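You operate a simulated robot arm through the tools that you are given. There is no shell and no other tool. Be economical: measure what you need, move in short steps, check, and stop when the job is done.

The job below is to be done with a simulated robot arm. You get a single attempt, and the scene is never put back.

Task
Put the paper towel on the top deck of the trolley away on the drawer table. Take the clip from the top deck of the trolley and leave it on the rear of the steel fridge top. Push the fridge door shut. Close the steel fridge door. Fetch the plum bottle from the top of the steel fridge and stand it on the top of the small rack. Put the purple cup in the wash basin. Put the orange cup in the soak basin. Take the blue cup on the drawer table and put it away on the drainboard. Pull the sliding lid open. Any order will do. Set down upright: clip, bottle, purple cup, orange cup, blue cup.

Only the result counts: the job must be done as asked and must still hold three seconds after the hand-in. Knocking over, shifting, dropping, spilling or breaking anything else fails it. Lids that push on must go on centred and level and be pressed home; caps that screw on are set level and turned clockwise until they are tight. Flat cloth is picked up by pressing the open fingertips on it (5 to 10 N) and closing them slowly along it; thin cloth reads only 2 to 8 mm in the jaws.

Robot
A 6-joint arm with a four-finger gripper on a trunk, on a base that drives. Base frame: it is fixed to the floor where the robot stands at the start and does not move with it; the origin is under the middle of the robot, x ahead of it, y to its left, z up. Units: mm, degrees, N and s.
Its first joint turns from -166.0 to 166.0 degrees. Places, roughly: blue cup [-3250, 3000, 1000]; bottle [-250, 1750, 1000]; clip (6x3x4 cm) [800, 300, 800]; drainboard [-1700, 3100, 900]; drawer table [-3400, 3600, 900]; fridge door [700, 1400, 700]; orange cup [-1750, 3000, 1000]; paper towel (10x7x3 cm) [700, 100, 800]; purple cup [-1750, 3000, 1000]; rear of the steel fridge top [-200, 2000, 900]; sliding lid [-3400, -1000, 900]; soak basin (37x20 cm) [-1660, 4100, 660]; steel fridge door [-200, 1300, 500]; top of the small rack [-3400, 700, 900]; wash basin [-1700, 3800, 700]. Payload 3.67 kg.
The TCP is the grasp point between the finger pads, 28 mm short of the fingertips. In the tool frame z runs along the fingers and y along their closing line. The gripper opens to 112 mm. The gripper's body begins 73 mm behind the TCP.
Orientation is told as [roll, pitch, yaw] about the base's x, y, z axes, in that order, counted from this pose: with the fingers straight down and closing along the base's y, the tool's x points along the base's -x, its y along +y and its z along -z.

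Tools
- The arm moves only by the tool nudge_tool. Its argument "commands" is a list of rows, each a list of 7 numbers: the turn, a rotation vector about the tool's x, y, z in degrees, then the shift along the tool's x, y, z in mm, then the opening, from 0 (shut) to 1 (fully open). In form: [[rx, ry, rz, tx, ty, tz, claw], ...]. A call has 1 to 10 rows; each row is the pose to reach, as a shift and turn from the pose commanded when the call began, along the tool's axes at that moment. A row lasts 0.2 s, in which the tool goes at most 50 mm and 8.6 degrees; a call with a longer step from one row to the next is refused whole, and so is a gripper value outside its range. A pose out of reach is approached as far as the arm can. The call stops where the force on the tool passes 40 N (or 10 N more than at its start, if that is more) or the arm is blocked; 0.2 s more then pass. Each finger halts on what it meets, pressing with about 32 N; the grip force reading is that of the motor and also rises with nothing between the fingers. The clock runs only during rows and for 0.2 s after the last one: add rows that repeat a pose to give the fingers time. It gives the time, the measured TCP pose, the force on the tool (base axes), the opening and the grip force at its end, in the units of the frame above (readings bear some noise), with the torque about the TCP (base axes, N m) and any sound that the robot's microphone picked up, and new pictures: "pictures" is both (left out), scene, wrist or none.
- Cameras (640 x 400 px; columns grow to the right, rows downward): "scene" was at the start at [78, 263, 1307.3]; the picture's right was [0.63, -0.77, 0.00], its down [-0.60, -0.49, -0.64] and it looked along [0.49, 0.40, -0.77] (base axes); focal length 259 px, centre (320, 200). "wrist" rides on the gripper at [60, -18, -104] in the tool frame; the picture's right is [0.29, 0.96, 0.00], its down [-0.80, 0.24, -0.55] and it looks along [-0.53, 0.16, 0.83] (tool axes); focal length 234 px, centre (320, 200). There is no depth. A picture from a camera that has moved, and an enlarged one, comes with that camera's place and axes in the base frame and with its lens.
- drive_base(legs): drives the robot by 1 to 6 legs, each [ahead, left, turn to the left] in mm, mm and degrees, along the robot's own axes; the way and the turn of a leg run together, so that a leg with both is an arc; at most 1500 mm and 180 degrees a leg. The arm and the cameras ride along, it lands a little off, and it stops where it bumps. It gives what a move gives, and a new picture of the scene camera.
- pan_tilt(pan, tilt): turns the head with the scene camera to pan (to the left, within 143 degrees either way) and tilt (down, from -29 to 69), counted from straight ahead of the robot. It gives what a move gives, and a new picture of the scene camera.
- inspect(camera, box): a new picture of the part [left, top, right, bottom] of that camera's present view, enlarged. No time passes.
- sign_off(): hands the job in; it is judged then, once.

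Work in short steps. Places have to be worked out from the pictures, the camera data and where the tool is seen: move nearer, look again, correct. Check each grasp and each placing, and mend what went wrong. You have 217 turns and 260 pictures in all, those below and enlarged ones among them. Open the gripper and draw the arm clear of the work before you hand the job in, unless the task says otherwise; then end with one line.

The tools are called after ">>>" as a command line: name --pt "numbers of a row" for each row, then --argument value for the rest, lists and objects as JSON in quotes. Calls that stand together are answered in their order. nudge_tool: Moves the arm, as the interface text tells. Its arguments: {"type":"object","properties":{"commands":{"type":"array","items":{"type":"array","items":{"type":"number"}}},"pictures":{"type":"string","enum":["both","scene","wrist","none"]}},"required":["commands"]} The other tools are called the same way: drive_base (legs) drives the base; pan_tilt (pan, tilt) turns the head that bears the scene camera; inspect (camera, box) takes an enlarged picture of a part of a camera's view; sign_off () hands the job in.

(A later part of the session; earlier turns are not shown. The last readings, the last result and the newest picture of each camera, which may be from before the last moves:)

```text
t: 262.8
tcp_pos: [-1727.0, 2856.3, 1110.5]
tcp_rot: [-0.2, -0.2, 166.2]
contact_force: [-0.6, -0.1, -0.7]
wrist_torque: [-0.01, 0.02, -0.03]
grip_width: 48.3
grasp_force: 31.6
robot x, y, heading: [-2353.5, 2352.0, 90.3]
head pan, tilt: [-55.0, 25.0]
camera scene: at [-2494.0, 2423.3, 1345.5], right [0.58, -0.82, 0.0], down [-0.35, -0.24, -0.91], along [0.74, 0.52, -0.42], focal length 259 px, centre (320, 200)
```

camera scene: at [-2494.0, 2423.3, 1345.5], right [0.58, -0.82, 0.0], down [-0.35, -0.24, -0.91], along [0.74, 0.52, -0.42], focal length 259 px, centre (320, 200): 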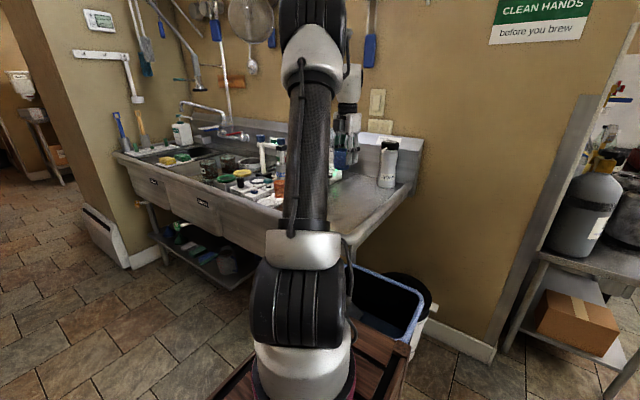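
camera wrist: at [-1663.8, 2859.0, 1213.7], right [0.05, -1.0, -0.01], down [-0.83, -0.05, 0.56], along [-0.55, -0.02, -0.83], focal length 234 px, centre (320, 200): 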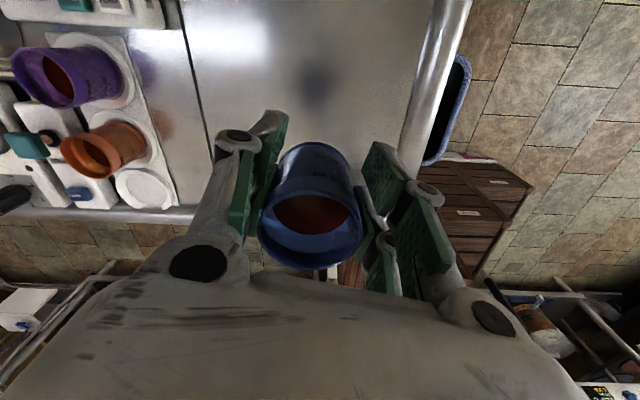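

I inspect the wrist view to understand the drainboard's structure and the seam at left.

>>> inspect --camera "wrist" --box '[0, 0, 480, 240]'

>>> inspect --camera "scene" --box '[110, 90, 430, 260]'

```text
1.33 times, centred on (240, 120) of wrist
camera zoom: at [-1664.0, 2859.2, 1213.4], right [0.05, -1.0, 0.0], down [-0.83, -0.05, 0.56], along [-0.56, -0.02, -0.83], focal length 312 px, centre (427, 307)
```

zoom: 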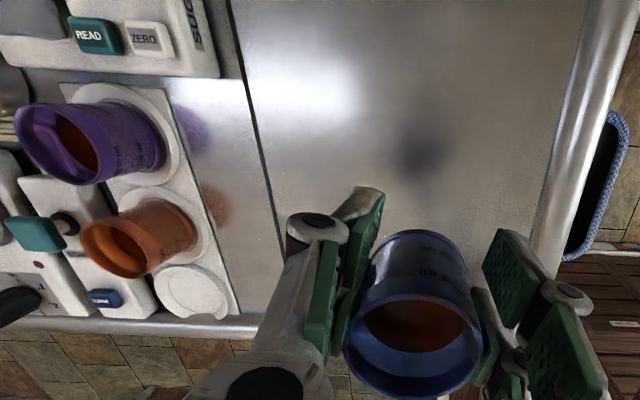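

```text
2.00 times, centred on (270, 175) of scene
camera zoom: at [-2494.0, 2423.3, 1345.5], right [0.58, -0.82, 0.0], down [-0.35, -0.24, -0.91], along [0.74, 0.52, -0.42], focal length 518 px, centre (420, 250)
```

zoom: 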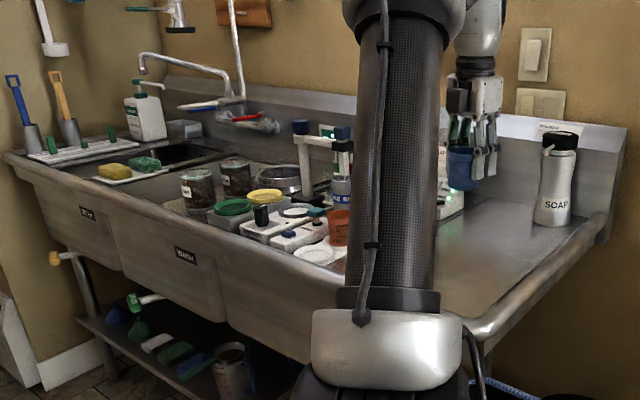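

The bare board right of the groove (y 2740–3020) is the drainboard. I set the blue cup at (-1700, 2890): lower close to the surface.

>>> nudge_tool --pt "0 0 0 9 -20 0 0.25" --pt "0 0 0 18 -39 0 0.25" --pt "0 0 0 18 -39 30 0.25" --pt "0 0 0 18 -39 65 0.25" --pt "0 0 0 18 -39 100 0.25" --pt "0 0 0 18 -39 130 0.25" --pt "0 0 0 18 -39 155 0.25" --pictures "wrist"

```text
t: 264.4
tcp_pos: [-1702.8, 2890.3, 952.4]
tcp_rot: [-0.3, -0.1, 166.2]
contact_force: [-0.3, 0.0, -1.2]
wrist_torque: [-0.02, -0.01, 0.0]
grip_width: 48.0
grasp_force: 32.3
robot x, y, heading: [-2353.3, 2349.8, 90.1]
head pan, tilt: [-55.0, 25.0]
camera wrist: at [-1639.0, 2892.7, 1057.2], right [0.05, -1.0, -0.01], down [-0.83, -0.05, 0.55], along [-0.55, -0.02, -0.83], focal length 234 px, centre (320, 200)
```

wrist: 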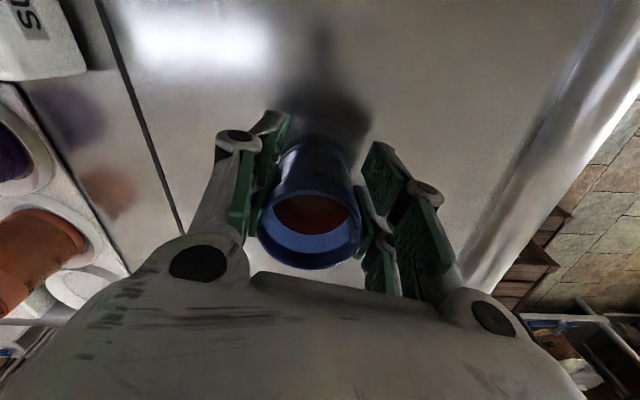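

Now fine lowering until contact.

>>> nudge_tool --pt "0 0 0 0 0 5 0.25" --pt "0 0 0 0 0 9 0.25" --pt "0 0 0 0 0 13 0.25" --pt "0 0 0 0 0 16 0.25" --pictures "none"

```text
t: 265.4
tcp_pos: [-1701.8, 2890.4, 937.8]
tcp_rot: [-0.3, -0.1, 166.1]
contact_force: [1.9, -1.3, 27.3]
wrist_torque: [0.04, 0.27, -0.03]
grip_width: 47.5
grasp_force: 32.6
robot x, y, heading: [-2351.5, 2353.1, 90.4]
head pan, tilt: [-55.0, 25.0]
```

Contact; release and rise.

>>> nudge_tool --pt "0 0 0 0 0 -1 0.45" --pt "0 0 0 0 0 -1 0.6" --pt "0 0 0 0 0 -1 0.75" --pt "0 0 0 0 0 -1 0.8" --pt "0 0 0 0 0 -30 0.8" --pt "0 0 0 0 0 -70 0.8" --pt "0 0 0 0 0 -115 0.8" --pt "0 0 0 0 0 -160 0.8" --pt "0 0 0 0 0 -205 0.8" --pt "0 0 0 0 0 -230 0.8" --pictures "wrist"

```text
t: 267.6
tcp_pos: [-1703.9, 2889.6, 1166.3]
tcp_rot: [-0.2, -0.2, 166.2]
contact_force: [0.4, 0.3, -0.7]
wrist_torque: [-0.04, -0.02, -0.01]
grip_width: 89.8
grasp_force: 0.0
robot x, y, heading: [-2355.1, 2351.3, 90.5]
head pan, tilt: [-55.0, 25.0]
camera wrist: at [-1640.8, 2891.7, 1270.3], right [0.05, -1.0, 0.0], down [-0.83, -0.05, 0.56], along [-0.56, -0.03, -0.83], focal length 234 px, centre (320, 200)
```

wrist: 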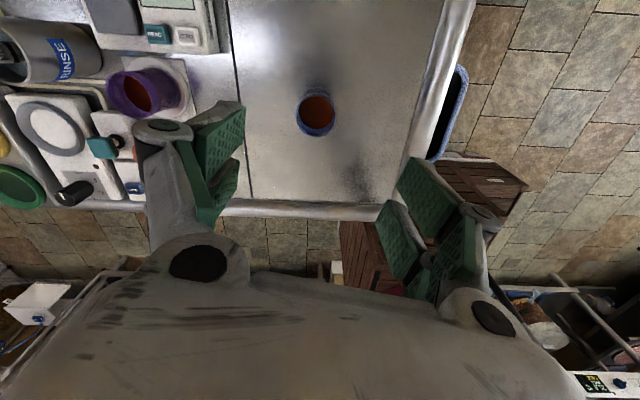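

Blue cup stands on the drainboard. I pull the arm over the aisle and drive ahead to view the basins.

>>> nudge_tool --pt "0 0 0 -45 11 0 0.8" --pt "0 0 0 -90 22 0 0.8" --pt "0 0 0 -135 33 0 0.8" --pt "0 0 0 -180 44 0 0.8" --pt "0 0 0 -225 55 0 0.8" --pt "0 0 0 -270 66 0 0.8" --pt "0 0 0 -315 77 0 0.8" --pt "0 0 0 -360 88 0 0.8" --pt "0 0 0 -405 99 0 0.8" --pt "0 0 0 -450 110 0 0.8" --pictures "none"

>>> drive_base --legs '[[500, 0, 0]]'

>>> pan_tilt --pan -50 --tilt 25

```text
t: 269.8
tcp_pos: [-2166.6, 2891.3, 1166.7]
tcp_rot: [-0.2, -0.1, 166.2]
contact_force: [-0.9, -0.1, -0.8]
wrist_torque: [-0.03, 0.06, 0.01]
grip_width: 89.6
grasp_force: 0.1
robot x, y, heading: [-2357.1, 2349.9, 90.4]
head pan, tilt: [-55.0, 25.0]
```

```text
t: 272.7
tcp_pos: [-2162.5, 3393.3, 1166.5]
tcp_rot: [-0.2, -0.1, 165.9]
contact_force: [-0.5, 0.2, 0.2]
wrist_torque: [0.06, -0.01, -0.01]
grip_width: 89.6
grasp_force: 0.0
robot x, y, heading: [-2351.8, 2855.9, 89.9]
head pan, tilt: [-55.0, 25.0]
camera scene: at [-2493.6, 2927.7, 1345.5], right [0.57, -0.82, 0.0], down [-0.35, -0.24, -0.91], along [0.74, 0.52, -0.42], focal length 259 px, centre (320, 200)
```

scene: 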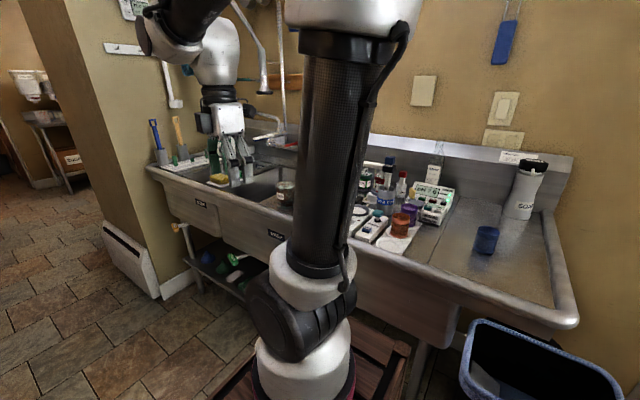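

```text
t: 273.4
tcp_pos: [-2162.3, 3394.6, 1166.4]
tcp_rot: [-0.2, -0.2, 165.8]
contact_force: [0.1, -0.6, 0.8]
wrist_torque: [0.01, 0.0, 0.0]
grip_width: 89.6
grasp_force: 0.0
robot x, y, heading: [-2350.9, 2852.0, 89.7]
head pan, tilt: [-50.0, 25.0]
camera scene: at [-2498.5, 2934.1, 1345.5], right [0.64, -0.77, 0.0], down [-0.32, -0.27, -0.91], along [0.7, 0.58, -0.42], focal length 259 px, centre (320, 200)
```

scene: 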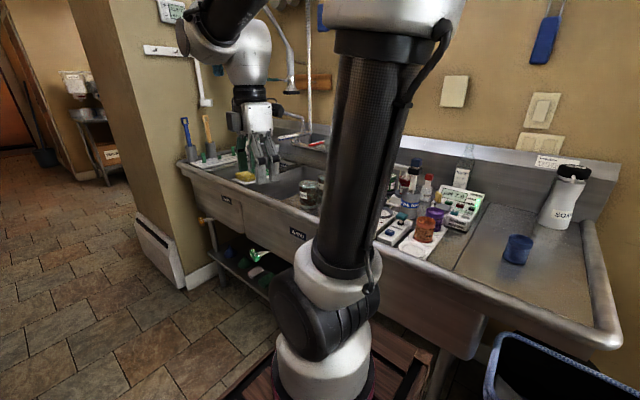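

I back 130 mm for good reach and bring the hand above the orange cup to look down.

>>> drive_base --legs '[[-130, 0, 0]]'

>>> nudge_tool --pt "0 0 0 39 4.5 0 0.8" --pt "0 0 0 78 9 0 0.8" --pt "0 0 0 117 13 0 0.8" --pt "0 0 0 156 18 0 0.8" --pt "0 0 0 195 22 0 0.8" --pt "0 0 0 234 27 0 0.8" --pt "0 0 0 273 31 0 0.8" --pt "0 0 0 312 36 0 0.8" --pt "0 0 0 351 40 0 0.8" --pt "0 0 0 390 45 0 0.8" --pictures "wrist"

```text
t: 274.7
tcp_pos: [-2164.9, 3265.2, 1166.6]
tcp_rot: [-0.3, -0.2, 165.9]
contact_force: [-0.1, -0.5, 0.7]
wrist_torque: [0.02, 0.0, -0.02]
grip_width: 89.5
grasp_force: 0.0
robot x, y, heading: [-2352.5, 2724.7, 90.1]
head pan, tilt: [-50.0, 25.0]
camera scene: at [-2498.9, 2805.6, 1345.5], right [0.64, -0.77, 0.0], down [-0.32, -0.27, -0.91], along [0.7, 0.58, -0.42], focal length 259 px, centre (320, 200)
```

scene: 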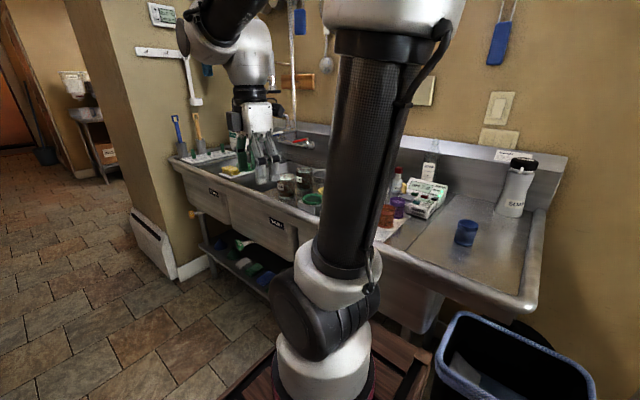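

```text
t: 276.9
tcp_pos: [-1799.9, 3128.0, 1165.0]
tcp_rot: [-0.3, -0.1, 166.1]
contact_force: [-0.8, 0.2, 0.3]
wrist_torque: [0.01, -0.07, 0.0]
grip_width: 89.5
grasp_force: 0.1
robot x, y, heading: [-2355.3, 2725.5, 89.9]
head pan, tilt: [-50.0, 25.0]
camera wrist: at [-1736.3, 3130.5, 1269.3], right [0.05, -1.0, -0.01], down [-0.83, -0.04, 0.55], along [-0.55, -0.02, -0.83], focal length 234 px, centre (320, 200)
```

wrist: 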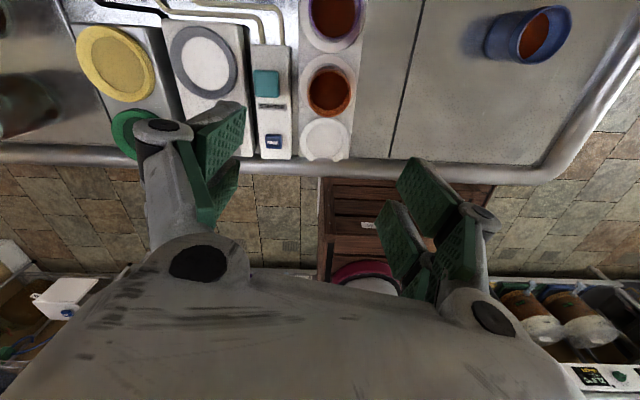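

Orange cup at (-1782,3118), purple at (-1712,3116). I square the yaw to 180 so fingers close along y, and lower to check.

>>> nudge_tool --pt "0 0 -7 10 3 0 0.65" --pt "0 0 -14 20 5 0 0.62" --pt "0 0 -14 20 5 40 0.62" --pt "0 0 -14 20 5 80 0.62" --pt "0 0 -14 20 5 115 0.62" --pictures "wrist"

```text
t: 278.1
tcp_pos: [-1783.1, 3117.6, 1049.6]
tcp_rot: [-0.3, -0.1, 180.0]
contact_force: [-1.3, 0.0, -1.0]
wrist_torque: [0.04, -0.04, -0.02]
grip_width: 69.4
grasp_force: 0.0
robot x, y, heading: [-2350.8, 2724.6, 90.0]
head pan, tilt: [-50.0, 25.0]
camera wrist: at [-1721.1, 3134.3, 1153.9], right [0.29, -0.96, -0.01], down [-0.8, -0.24, 0.55], along [-0.53, -0.15, -0.83], focal length 234 px, centre (320, 200)
```

wrist: 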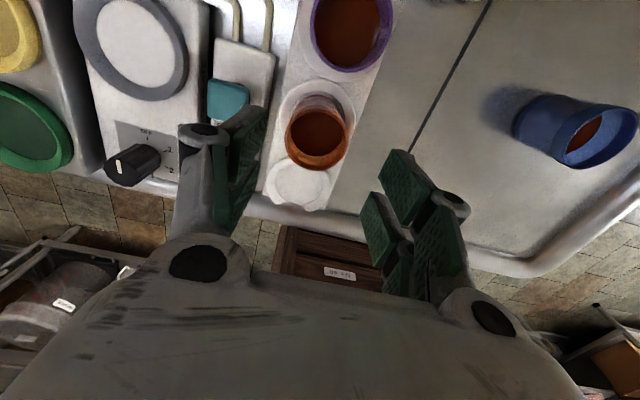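

Aligned with the orange cup. I descend so the tips stay above the controller, and close.

>>> nudge_tool --pt "0 0 0 0 0 40 0.6" --pt "0 0 0 0 0 80 0.6" --pt "0 0 0 1 -1 101 0.6" --pt "0 0 0 1 -1 101 0.4" --pt "0 0 0 1 -1 101 0.3" --pt "0 0 0 1 -1 101 0.25" --pt "0 0 0 1 -1 101 0.25" --pictures "wrist"

```text
t: 279.7
tcp_pos: [-1780.5, 3120.5, 950.7]
tcp_rot: [-0.3, -0.1, 179.8]
contact_force: [-0.4, -0.3, 0.4]
wrist_torque: [0.01, -0.03, 0.01]
grip_width: 50.0
grasp_force: 31.7
robot x, y, heading: [-2353.2, 2728.5, 89.9]
head pan, tilt: [-50.0, 25.0]
camera wrist: at [-1719.9, 3136.8, 1055.5], right [0.29, -0.96, -0.01], down [-0.8, -0.24, 0.55], along [-0.53, -0.16, -0.83], focal length 234 px, centre (320, 200)
```

wrist: 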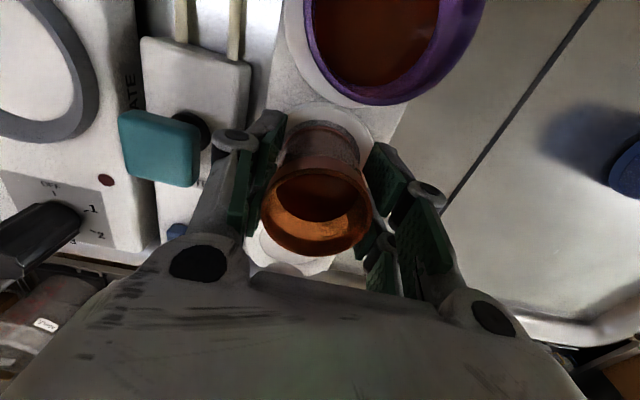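

Gripped (50 mm). Lift gently.

>>> nudge_tool --pt "0 0 0 0 0 -10 0.25" --pt "0 0 0 0 0 -25 0.25" --pt "0 0 0 0 0 -45 0.25" --pt "0 0 0 0 0 -70 0.25" --pt "0 0 0 0 0 -95 0.25" --pt "0 0 0 0 0 -120 0.25" --pt "0 0 0 0 0 -145 0.25" --pt "0 0 0 0 0 -170 0.25" --pt "0 0 0 0 0 -195 0.25" --pt "0 0 0 0 0 -215 0.25" --pictures "wrist"

```text
t: 281.9
tcp_pos: [-1777.5, 3118.6, 1164.5]
tcp_rot: [-0.2, -0.1, 179.9]
contact_force: [0.5, 0.2, -0.5]
wrist_torque: [0.01, 0.02, -0.01]
grip_width: 49.7
grasp_force: 32.3
robot x, y, heading: [-2354.8, 2726.0, 89.7]
head pan, tilt: [-50.0, 25.0]
camera wrist: at [-1716.8, 3135.3, 1268.1], right [0.29, -0.96, 0.0], down [-0.8, -0.24, 0.56], along [-0.53, -0.16, -0.83], focal length 234 px, centre (320, 200)
```

wrist: 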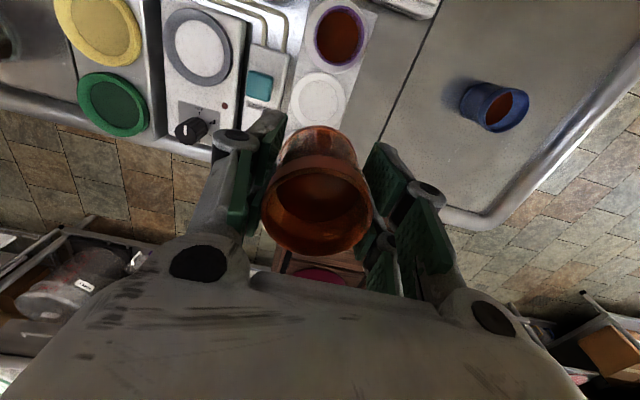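

I retract over the aisle, then drive ahead to the basins.

>>> nudge_tool --pt "0 0 0 -25 0 0 0.25" --pt "0 0 0 -65 0 0 0.25" --pt "0 0 0 -105 0 0 0.25" --pt "0 0 0 -145 0 0 0.25" --pt "0 0 0 -185 0 0 0.25" --pt "0 0 0 -225 0 0 0.25" --pt "0 0 0 -265 0 0 0.25" --pt "0 0 0 -300 0 0 0.25" --pt "0 0 0 -330 0 0 0.25" --pictures "none"

>>> drive_base --legs '[[700, 0, 0]]'

>>> pan_tilt --pan -45 --tilt 35

```text
t: 283.9
tcp_pos: [-2105.0, 3117.8, 1164.8]
tcp_rot: [-0.2, -0.2, 179.9]
contact_force: [0.0, -0.5, -1.6]
wrist_torque: [-0.04, 0.02, 0.02]
grip_width: 49.8
grasp_force: 31.9
robot x, y, heading: [-2354.5, 2727.3, 89.9]
head pan, tilt: [-50.0, 25.0]
```

```text
t: 287.8
tcp_pos: [-2091.5, 3825.9, 1165.9]
tcp_rot: [-0.3, 0.0, 179.1]
contact_force: [-0.5, -0.1, -0.8]
wrist_torque: [0.04, 0.0, -0.02]
grip_width: 49.8
grasp_force: 32.0
robot x, y, heading: [-2344.2, 3436.5, 89.1]
head pan, tilt: [-50.0, 25.0]
camera scene: at [-2490.8, 3519.4, 1345.5], right [0.63, -0.78, 0.0], down [-0.33, -0.27, -0.91], along [0.7, 0.57, -0.42], focal length 259 px, centre (320, 200)
```

scene: 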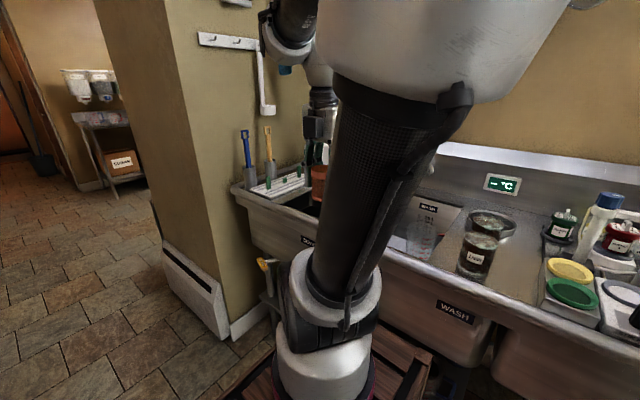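

```text
t: 288.5
tcp_pos: [-2092.4, 3827.1, 1164.6]
tcp_rot: [-0.4, -0.1, 179.0]
contact_force: [0.6, -0.8, -1.2]
wrist_torque: [-0.01, -0.01, -0.02]
grip_width: 49.5
grasp_force: 32.4
robot x, y, heading: [-2344.3, 3442.3, 89.0]
head pan, tilt: [-45.0, 35.0]
camera scene: at [-2499.0, 3522.6, 1329.8], right [0.69, -0.72, 0.0], down [-0.41, -0.4, -0.82], along [0.59, 0.57, -0.57], focal length 259 px, centre (320, 200)
```

scene: 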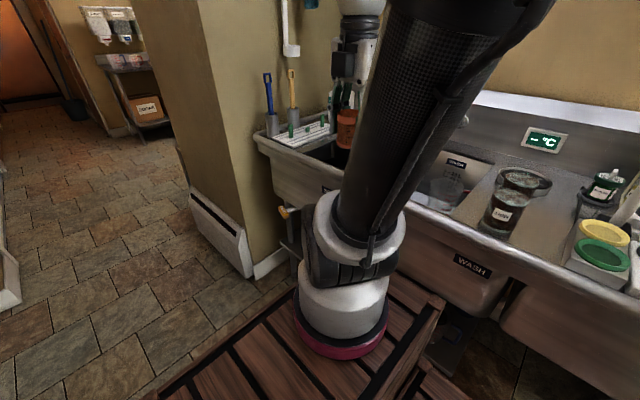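

Wash basin is centred near y≈3556, soak basin near y≈4015. I drive 100 mm more and bring the cup above the soak basin.

>>> drive_base --legs '[[100, 0, 1]]'

>>> nudge_tool --pt "0 0 0 30 -5 0 0.25" --pt "0 0 0 70 -12 0 0.25" --pt "0 0 0 110 -20 0 0.25" --pt "0 0 0 150 -28 0 0.25" --pt "0 0 0 190 -36 0 0.25" --pt "0 0 0 230 -44 0 0.25" --pt "0 0 0 270 -52 0 0.25" --pt "0 0 0 310 -60 0 0.25" --pt "0 0 0 345 -66 0 0.25" --pictures "both"

```text
t: 289.6
tcp_pos: [-2099.3, 3929.6, 1165.4]
tcp_rot: [-0.3, -0.1, -179.8]
contact_force: [0.0, 0.5, -1.1]
wrist_torque: [0.03, 0.03, 0.02]
grip_width: 49.3
grasp_force: 32.6
robot x, y, heading: [-2346.1, 3534.0, 90.1]
head pan, tilt: [-45.0, 35.0]
camera scene: at [-2500.0, 3617.7, 1329.8], right [0.71, -0.71, 0.0], down [-0.4, -0.41, -0.82], along [0.58, 0.58, -0.57], focal length 259 px, centre (320, 200)
```

scene: 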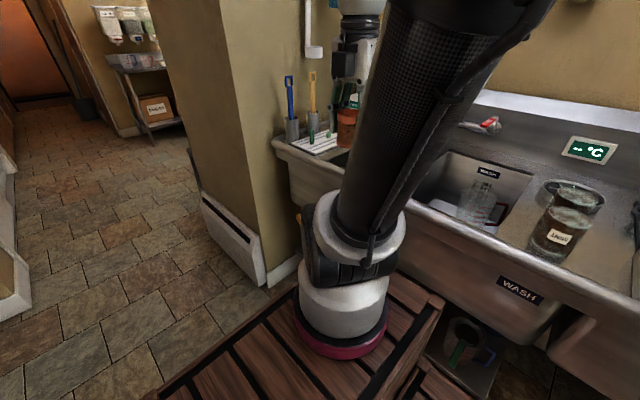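

```text
t: 291.6
tcp_pos: [-1752.6, 3993.4, 1167.9]
tcp_rot: [-0.3, -0.1, -179.8]
contact_force: [-0.9, 0.0, 0.1]
wrist_torque: [0.01, -0.03, 0.02]
grip_width: 49.4
grasp_force: 31.8
robot x, y, heading: [-2347.3, 3536.8, 90.2]
head pan, tilt: [-45.0, 35.0]
camera scene: at [-2500.4, 3617.4, 1329.7], right [0.71, -0.71, 0.0], down [-0.4, -0.41, -0.82], along [0.58, 0.58, -0.57], focal length 259 px, centre (320, 200)
camera wrist: at [-1692.3, 4011.9, 1271.5], right [0.29, -0.96, -0.01], down [-0.8, -0.25, 0.55], along [-0.53, -0.16, -0.83], focal length 234 px, centre (320, 200)
```

scene: 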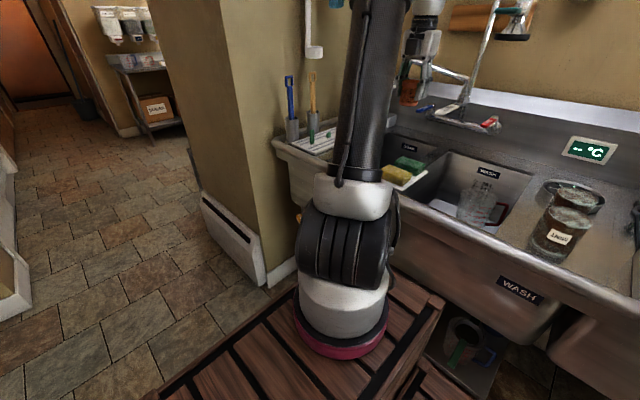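
wrist: 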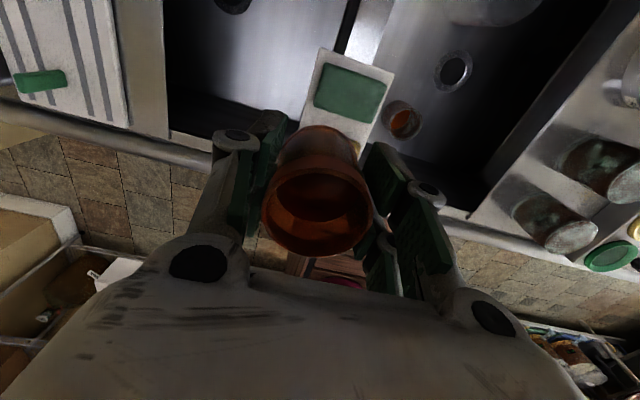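

Soak basin: x -1880…-1510, y 3990–4226 (centre ≈(-1695,4105)); wash basin y 3660–3960. I drive 80 mm more and position over the soak basin centre.

>>> drive_base --legs '[[80, 0, 0]]'

>>> nudge_tool --pt "0 0 0 25 -15 0 0.25" --pt "0 0 0 50 -30 0 0.25" --pt "0 0 0 50 -30 30 0.25" --pt "0 0 0 50 -30 60 0.25" --pictures "both"

```text
t: 292.7
tcp_pos: [-1754.5, 4073.8, 1167.2]
tcp_rot: [-0.3, -0.1, -179.7]
contact_force: [0.1, 1.1, -1.3]
wrist_torque: [-0.02, 0.02, -0.02]
grip_width: 49.5
grasp_force: 31.4
robot x, y, heading: [-2348.1, 3614.2, 90.0]
head pan, tilt: [-45.0, 35.0]
camera scene: at [-2500.2, 3697.1, 1329.8], right [0.71, -0.7, 0.0], down [-0.4, -0.41, -0.82], along [0.58, 0.58, -0.57], focal length 259 px, centre (320, 200)
```

scene: 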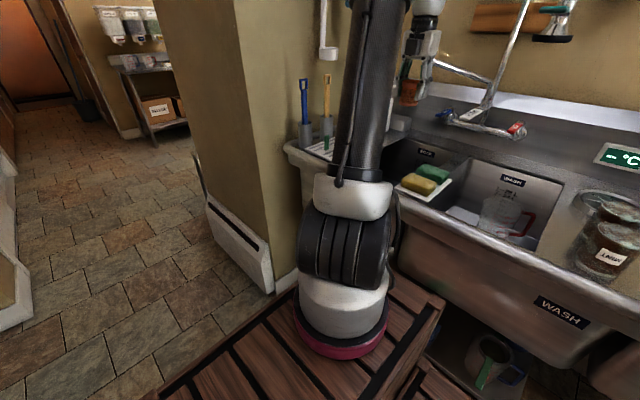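

```text
t: 293.7
tcp_pos: [-1704.8, 4104.4, 1106.4]
tcp_rot: [-0.3, -0.1, -179.9]
contact_force: [0.0, 0.5, -0.2]
wrist_torque: [0.02, -0.02, -0.02]
grip_width: 49.3
grasp_force: 31.8
robot x, y, heading: [-2344.9, 3618.2, 90.2]
head pan, tilt: [-45.0, 35.0]
camera scene: at [-2500.4, 3696.9, 1329.8], right [0.71, -0.7, 0.0], down [-0.4, -0.41, -0.82], along [0.58, 0.58, -0.57], focal length 259 px, centre (320, 200)
camera wrist: at [-1643.3, 4121.3, 1209.6], right [0.29, -0.96, -0.01], down [-0.8, -0.25, 0.55], along [-0.53, -0.16, -0.83], focal length 234 px, centre (320, 200)
```

scene: 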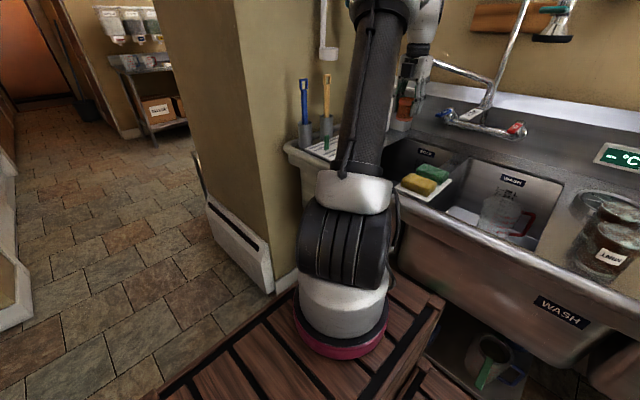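
wrist: 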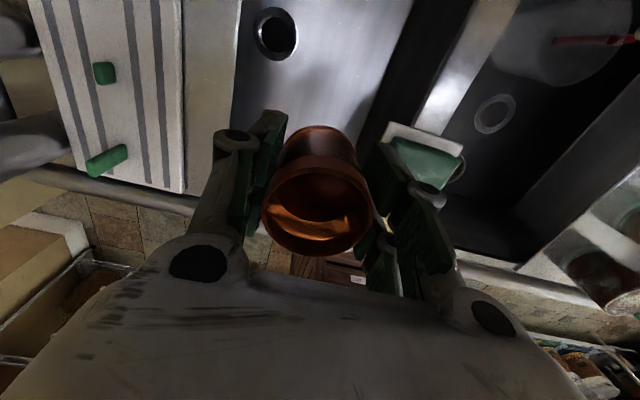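

The basin floor below is empty, drain ≈(-1655,4200). I lower into the basin at (-1705,4104) step by step.

>>> nudge_tool --pt "0 0 0 0 0 30 0.25" --pt "0 0 0 0 0 65 0.25" --pt "0 0 0 0 0 100 0.25" --pt "0 0 0 0 0 135 0.25" --pt "0 0 0 0 0 170 0.25" --pt "0 0 0 0 0 205 0.25" --pt "0 0 0 0 0 240 0.25" --pt "0 0 0 0 0 275 0.25" --pt "0 0 0 0 0 300 0.25" --pictures "both"

```text
t: 295.7
tcp_pos: [-1706.5, 4105.8, 808.6]
tcp_rot: [-0.4, -0.1, -179.8]
contact_force: [-0.1, -1.0, -0.3]
wrist_torque: [0.01, -0.01, -0.01]
grip_width: 49.3
grasp_force: 32.1
robot x, y, heading: [-2344.6, 3615.1, 90.5]
head pan, tilt: [-45.0, 35.0]
camera scene: at [-2500.4, 3696.9, 1329.8], right [0.71, -0.7, 0.0], down [-0.4, -0.41, -0.82], along [0.58, 0.58, -0.57], focal length 259 px, centre (320, 200)
camera wrist: at [-1645.2, 4123.9, 913.4], right [0.29, -0.96, -0.01], down [-0.8, -0.25, 0.55], along [-0.53, -0.16, -0.83], focal length 234 px, centre (320, 200)
```

scene: 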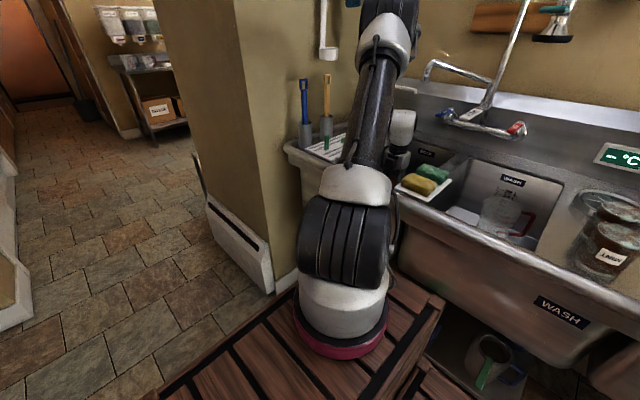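
wrist: 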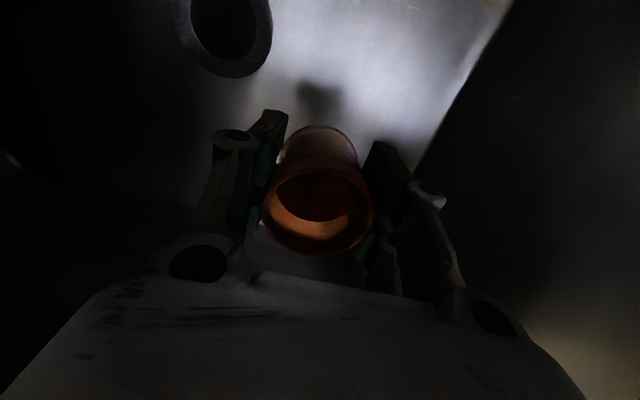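

Inside the basin with clear floor. Lower on, slowing near the floor.

>>> nudge_tool --pt "0 0 0 0 0 20 0.25" --pt "0 0 0 0 0 40 0.25" --pt "0 0 0 0 0 55 0.25" --pt "0 0 0 0 0 65 0.25" --pt "0 0 0 0 0 72 0.25" --pt "0 0 0 0 0 79 0.25" --pt "0 0 0 0 0 85 0.25" --pt "0 0 0 0 0 91 0.25" --pictures "none"

```text
t: 297.5
tcp_pos: [-1704.6, 4108.8, 716.4]
tcp_rot: [-0.3, -0.1, -179.7]
contact_force: [-0.3, 0.6, -0.5]
wrist_torque: [0.0, 0.04, 0.0]
grip_width: 49.4
grasp_force: 32.4
robot x, y, heading: [-2342.0, 3614.8, 90.4]
head pan, tilt: [-45.0, 35.0]
```

>>> nudge_tool --pt "0 0 0 0 0 5 0.25" --pt "0 0 0 0 0 10 0.25" --pt "0 0 0 0 0 15 0.25" --pt "0 0 0 0 0 20 0.25" --pt "0 0 0 0 0 25 0.25" --pt "0 0 0 0 0 30 0.25" --pt "0 0 0 0 0 35 0.25" --pictures "wrist"

```text
t: 298.9
tcp_pos: [-1704.1, 4106.6, 691.1]
tcp_rot: [-0.4, 0.1, -179.6]
contact_force: [-5.5, -0.5, 15.3]
wrist_torque: [-0.34, 0.29, -0.07]
grip_width: 47.9
grasp_force: 32.3
robot x, y, heading: [-2348.9, 3617.2, 90.6]
head pan, tilt: [-45.0, 35.0]
stopped in row 6: the force on the tool passed its limit at 44 N (the readings are from after the stop); the commanded pose is now the measured one
camera wrist: at [-1643.8, 4124.7, 794.4], right [0.29, -0.96, -0.01], down [-0.8, -0.25, 0.55], along [-0.53, -0.16, -0.83], focal length 234 px, centre (320, 200)
```

wrist: 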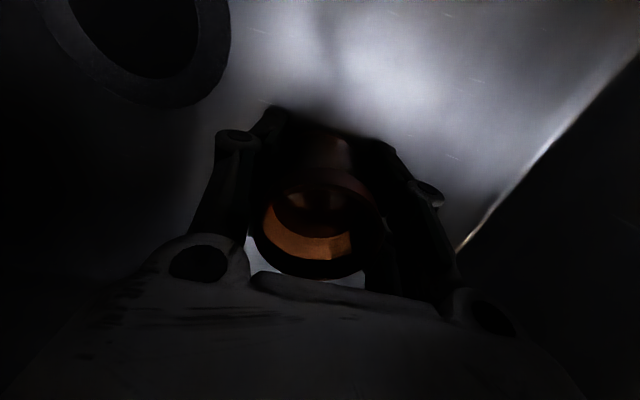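

On the floor. Release and rise.

>>> nudge_tool --pt "0 0 0 0 0 -1 0.45" --pt "0 0 0 0 0 -1 0.6" --pt "0 0 0 0 0 -1 0.7" --pt "0 0 0 0 0 -1 0.75" --pt "0 0 0 0 0 -30 0.75" --pt "0 0 0 0 0 -70 0.75" --pt "0 0 0 0 0 -115 0.75" --pt "0 0 0 0 0 -160 0.75" --pt "0 0 0 0 0 -205 0.75" --pt "0 0 0 0 0 -250 0.75" --pictures "wrist"

>>> nudge_tool --pt "0 0 0 0 0 -45 0.75" --pt "0 0 0 0 0 -90 0.75" --pt "0 0 0 0 0 -135 0.75" --pt "0 0 0 0 0 -180 0.75" --pt "0 0 0 0 0 -220 0.75" --pictures "wrist"

```text
t: 301.1
tcp_pos: [-1704.4, 4106.3, 938.8]
tcp_rot: [-0.3, -0.2, -179.7]
contact_force: [0.9, 0.0, -1.0]
wrist_torque: [0.0, 0.02, -0.01]
grip_width: 84.0
grasp_force: 0.1
robot x, y, heading: [-2343.9, 3614.6, 90.5]
head pan, tilt: [-45.0, 35.0]
camera wrist: at [-1643.1, 4124.2, 1042.2], right [0.29, -0.96, -0.01], down [-0.8, -0.25, 0.55], along [-0.53, -0.16, -0.83], focal length 234 px, centre (320, 200)
```

wrist: 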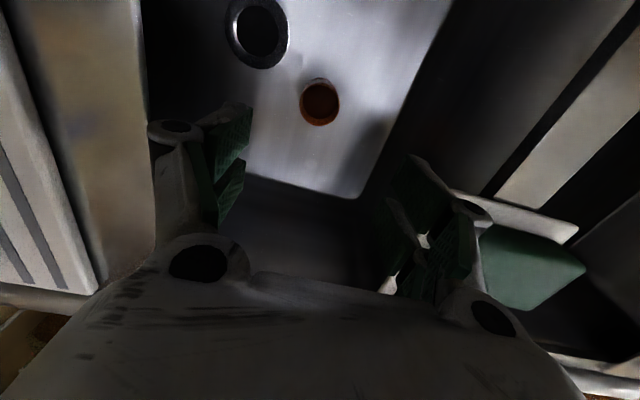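

```text
t: 302.3
tcp_pos: [-1705.9, 4105.7, 1158.8]
tcp_rot: [-0.3, 0.0, -179.7]
contact_force: [0.5, 0.4, -0.5]
wrist_torque: [-0.05, 0.03, -0.01]
grip_width: 84.2
grasp_force: 0.0
robot x, y, heading: [-2348.2, 3614.4, 90.3]
head pan, tilt: [-45.0, 35.0]
camera wrist: at [-1645.3, 4122.7, 1263.6], right [0.29, -0.96, -0.01], down [-0.8, -0.25, 0.55], along [-0.53, -0.16, -0.83], focal length 234 px, centre (320, 200)
```

wrist: 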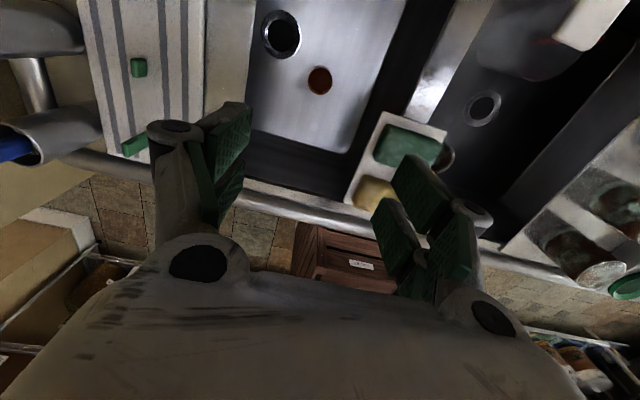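

Orange cup is upright in the soak basin. I retract and drive back for the purple cup.

>>> nudge_tool --pt "0 0 0 -45 0 0 0.65" --pt "0 0 0 -90 0 0 0.65" --pt "0 0 0 -135 0 0 0.65" --pt "0 0 0 -180 0 0 0.65" --pt "0 0 0 -225 0 0 0.65" --pt "0 0 0 -270 0 0 0.65" --pt "0 0 0 -315 0 0 0.65" --pt "0 0 0 -360 10 0 0.65" --pt "0 0 0 -400 25 0 0.65" --pictures "none"

>>> drive_base --legs '[[-890, 0, 0]]'

```text
t: 304.3
tcp_pos: [-2101.7, 4079.2, 1155.3]
tcp_rot: [-0.4, 0.1, -179.7]
contact_force: [1.1, 0.5, -0.2]
wrist_torque: [-0.02, 0.01, 0.0]
grip_width: 72.8
grasp_force: 0.0
robot x, y, heading: [-2346.9, 3613.0, 90.1]
head pan, tilt: [-45.0, 35.0]
```

```text
t: 308.9
tcp_pos: [-2097.0, 3201.6, 1157.0]
tcp_rot: [-0.3, 0.2, -179.0]
contact_force: [-0.7, -0.1, -0.2]
wrist_torque: [0.0, -0.01, 0.0]
grip_width: 72.9
grasp_force: 0.1
robot x, y, heading: [-2338.0, 2733.5, 91.2]
head pan, tilt: [-45.0, 35.0]
camera scene: at [-2492.9, 2814.0, 1329.8], right [0.72, -0.7, 0.0], down [-0.4, -0.41, -0.82], along [0.57, 0.59, -0.57], focal length 259 px, centre (320, 200)
```

scene: 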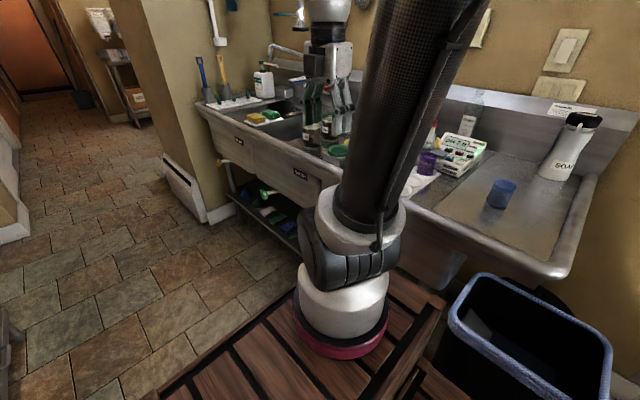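

Move above the purple cup.

>>> nudge_tool --pt "0 0 0 42 10 0 0.65" --pt "0 0 0 84 20 0 0.65" --pt "0 0 0 126 30 0 0.65" --pt "0 0 0 168 40 0 0.65" --pt "0 0 0 210 50 0 0.65" --pt "0 0 0 252 60 0 0.65" --pt "0 0 0 294 70 0 0.65" --pt "0 0 0 336 82 0 0.65" --pt "0 0 0 378 92 10 0.65" --pt "0 0 0.7 383 93 50 0.65" --pictures "wrist"

```text
t: 311.1
tcp_pos: [-1709.2, 3114.1, 1103.7]
tcp_rot: [-0.4, 0.0, -179.7]
contact_force: [-0.6, 0.2, -0.2]
wrist_torque: [0.06, -0.04, 0.02]
grip_width: 73.0
grasp_force: 0.0
robot x, y, heading: [-2339.4, 2735.2, 90.9]
head pan, tilt: [-45.0, 35.0]
camera wrist: at [-1650.6, 3131.1, 1208.8], right [0.29, -0.96, -0.01], down [-0.8, -0.25, 0.55], along [-0.53, -0.16, -0.83], focal length 234 px, centre (320, 200)
```

wrist: 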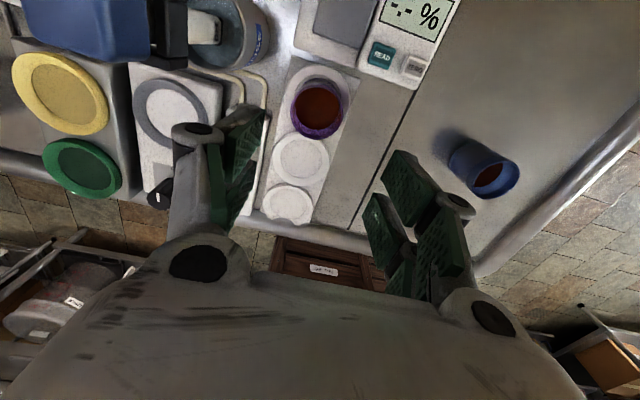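

Purple cup at (-1699,3119); the RINSE cylinder is ≥15 mm clear of the left finger. Lower with narrower opening, checking midway.

>>> nudge_tool --pt "0 0 0 5 -2 20 0.6" --pt "0 0 0 10 -4 50 0.58" --pt "0 0 0 10 -4 85 0.58" --pt "0 0 0 10 -4 100 0.58" --pictures "wrist"

```text
t: 312.1
tcp_pos: [-1702.7, 3120.7, 1006.5]
tcp_rot: [-0.2, 0.1, -179.7]
contact_force: [0.3, -1.0, 1.1]
wrist_torque: [-0.01, -0.01, -0.01]
grip_width: 65.0
grasp_force: 0.1
robot x, y, heading: [-2337.1, 2736.2, 90.9]
head pan, tilt: [-45.0, 35.0]
camera wrist: at [-1640.9, 3137.7, 1110.0], right [0.29, -0.96, -0.01], down [-0.8, -0.25, 0.55], along [-0.53, -0.16, -0.83], focal length 234 px, centre (320, 200)
```

wrist: 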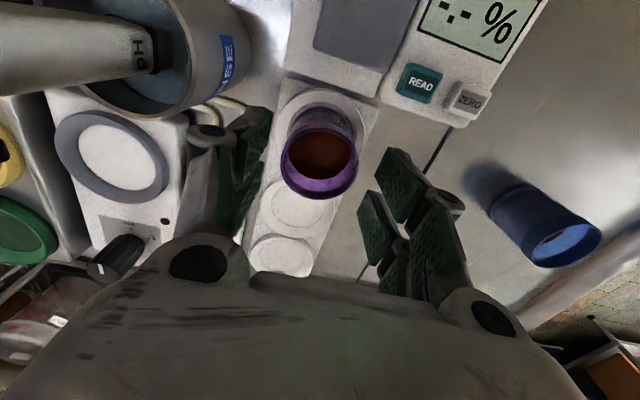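

Clearances OK. Descend the last 58 mm and close.

>>> nudge_tool --pt "0 0 0 2 0 25 0.58" --pt "0 0 0 3 0 50 0.58" --pt "0 0 0 3 0 58 0.58" --pt "0 0 0 3 0 58 0.4" --pt "0 0 0 3 0 58 0.3" --pt "0 0 0 3 0 58 0.25" --pt "0 0 0 3 0 58 0.25" --pictures "wrist"

```text
t: 313.7
tcp_pos: [-1698.6, 3120.4, 948.0]
tcp_rot: [-0.2, -0.1, -179.7]
contact_force: [0.9, 0.2, 0.2]
wrist_torque: [-0.01, 0.02, 0.0]
grip_width: 48.6
grasp_force: 32.6
robot x, y, heading: [-2337.8, 2733.9, 90.8]
head pan, tilt: [-45.0, 35.0]
camera wrist: at [-1638.6, 3137.3, 1053.0], right [0.29, -0.96, -0.01], down [-0.8, -0.25, 0.55], along [-0.53, -0.16, -0.83], focal length 234 px, centre (320, 200)
```

wrist: 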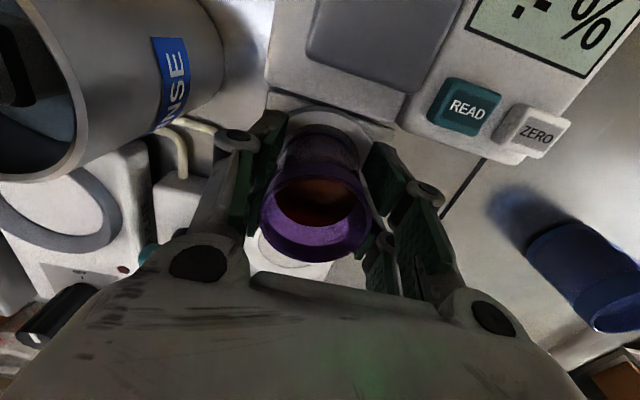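

Gripped. Lift gently straight up.

>>> nudge_tool --pt "0 0 0 0 0 -10 0.25" --pt "0 0 0 0 0 -25 0.25" --pt "0 0 0 0 0 -45 0.25" --pt "0 0 0 0 0 -70 0.25" --pt "0 0 0 0 0 -95 0.25" --pt "0 0 0 0 0 -120 0.25" --pt "0 0 0 0 0 -145 0.25" --pt "0 0 0 0 0 -170 0.25" --pt "0 0 0 0 0 -195 0.25" --pt "0 0 0 0 0 -215 0.25" --pictures "wrist"

>>> nudge_tool --pt "0 0 0 -25 0 0 0.25" --pt "0 0 0 -65 0 0 0.25" --pt "0 0 0 -105 0 0 0.25" --pt "0 0 0 -145 0 0 0.25" --pt "0 0 0 -185 0 0 0.25" --pt "0 0 0 -225 0 0 0.25" --pt "0 0 0 -265 0 0 0.25" --pt "0 0 0 -305 0 0 0.25" --pt "0 0 0 -345 0 0 0.25" --pt "0 0 0 -375 0 0 0.25" --pictures "none"

```text
t: 315.9
tcp_pos: [-1700.7, 3120.5, 1164.5]
tcp_rot: [-0.3, 0.0, -179.8]
contact_force: [-0.7, 0.1, -0.8]
wrist_torque: [-0.03, 0.01, 0.01]
grip_width: 48.8
grasp_force: 32.2
robot x, y, heading: [-2336.9, 2730.9, 90.8]
head pan, tilt: [-45.0, 35.0]
camera wrist: at [-1640.3, 3138.8, 1268.1], right [0.29, -0.96, -0.01], down [-0.8, -0.25, 0.55], along [-0.53, -0.16, -0.83], focal length 234 px, centre (320, 200)
```

wrist: 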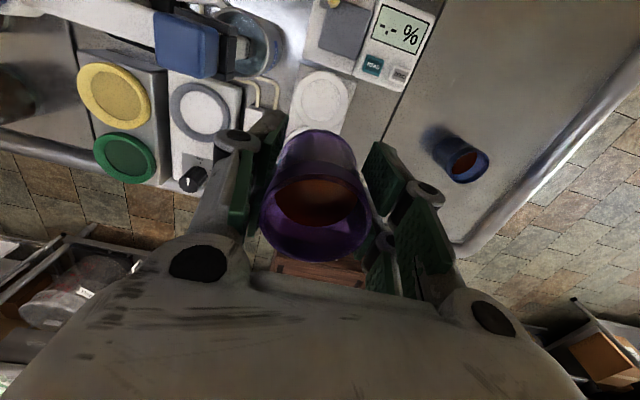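

```text
t: 318.1
tcp_pos: [-2074.5, 3115.8, 1164.3]
tcp_rot: [-0.3, -0.1, -179.7]
contact_force: [0.2, 0.3, -1.1]
wrist_torque: [-0.04, 0.02, 0.0]
grip_width: 48.6
grasp_force: 31.5
robot x, y, heading: [-2337.5, 2733.0, 90.8]
head pan, tilt: [-45.0, 35.0]
```

Drive ahead 600 mm to the wash basin, then extend over it to look.

>>> drive_base --legs '[[600, 0, -0.8]]'

>>> nudge_tool --pt "0 0 0 30 0 0 0.25" --pt "0 0 0 70 0 0 0.25" --pt "0 0 0 110 0 0 0.25" --pt "0 0 0 150 0 0 0.25" --pt "0 0 0 190 0 0 0.25" --pt "0 0 0 230 0 0 0.25" --pt "0 0 0 270 0 0 0.25" --pt "0 0 0 310 0 0 0.25" --pt "0 0 0 340 0 0 0.25" --pt "0 0 0 360 0 0 0.25" --pictures "both"

```text
t: 321.5
tcp_pos: [-2084.5, 3711.4, 1165.2]
tcp_rot: [-0.3, 0.1, -179.7]
contact_force: [-0.3, 0.0, -1.1]
wrist_torque: [-0.01, 0.0, 0.03]
grip_width: 48.4
grasp_force: 32.0
robot x, y, heading: [-2344.6, 3333.7, 90.9]
head pan, tilt: [-45.0, 35.0]
camera scene: at [-2502.3, 3409.8, 1329.8], right [0.72, -0.7, 0.0], down [-0.4, -0.41, -0.82], along [0.57, 0.59, -0.57], focal length 259 px, centre (320, 200)
```

scene: 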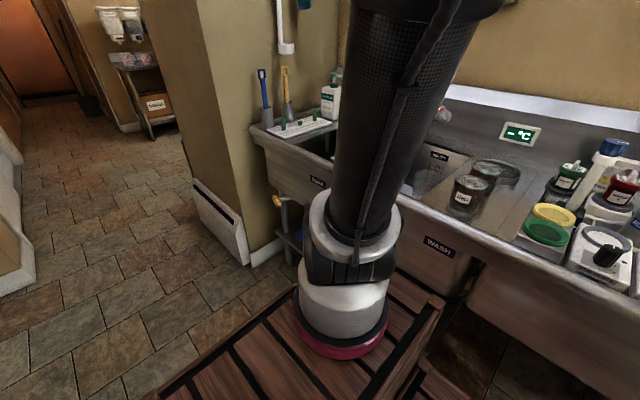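

```text
t: 323.7
tcp_pos: [-1722.9, 3713.5, 1164.5]
tcp_rot: [-0.5, 0.2, -179.7]
contact_force: [-0.8, -0.1, -0.3]
wrist_torque: [0.02, -0.07, 0.01]
grip_width: 48.3
grasp_force: 32.0
robot x, y, heading: [-2342.1, 3332.5, 90.9]
head pan, tilt: [-45.0, 35.0]
camera scene: at [-2502.5, 3409.7, 1329.7], right [0.72, -0.7, 0.0], down [-0.4, -0.41, -0.82], along [0.57, 0.59, -0.57], focal length 259 px, centre (320, 200)
camera wrist: at [-1661.7, 3730.2, 1268.9], right [0.29, -0.96, -0.01], down [-0.8, -0.25, 0.55], along [-0.53, -0.16, -0.83], focal length 234 px, centre (320, 200)
```

scene: 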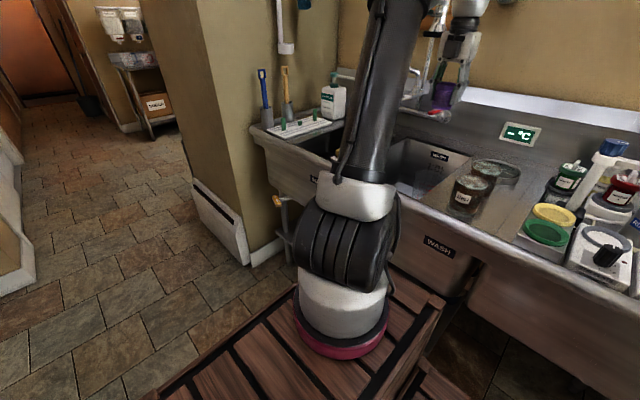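
wrist: 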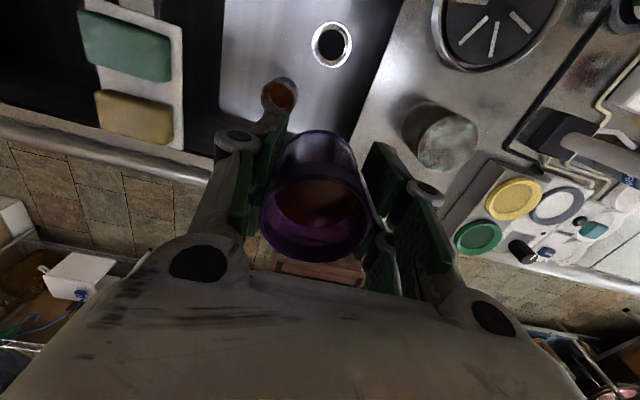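

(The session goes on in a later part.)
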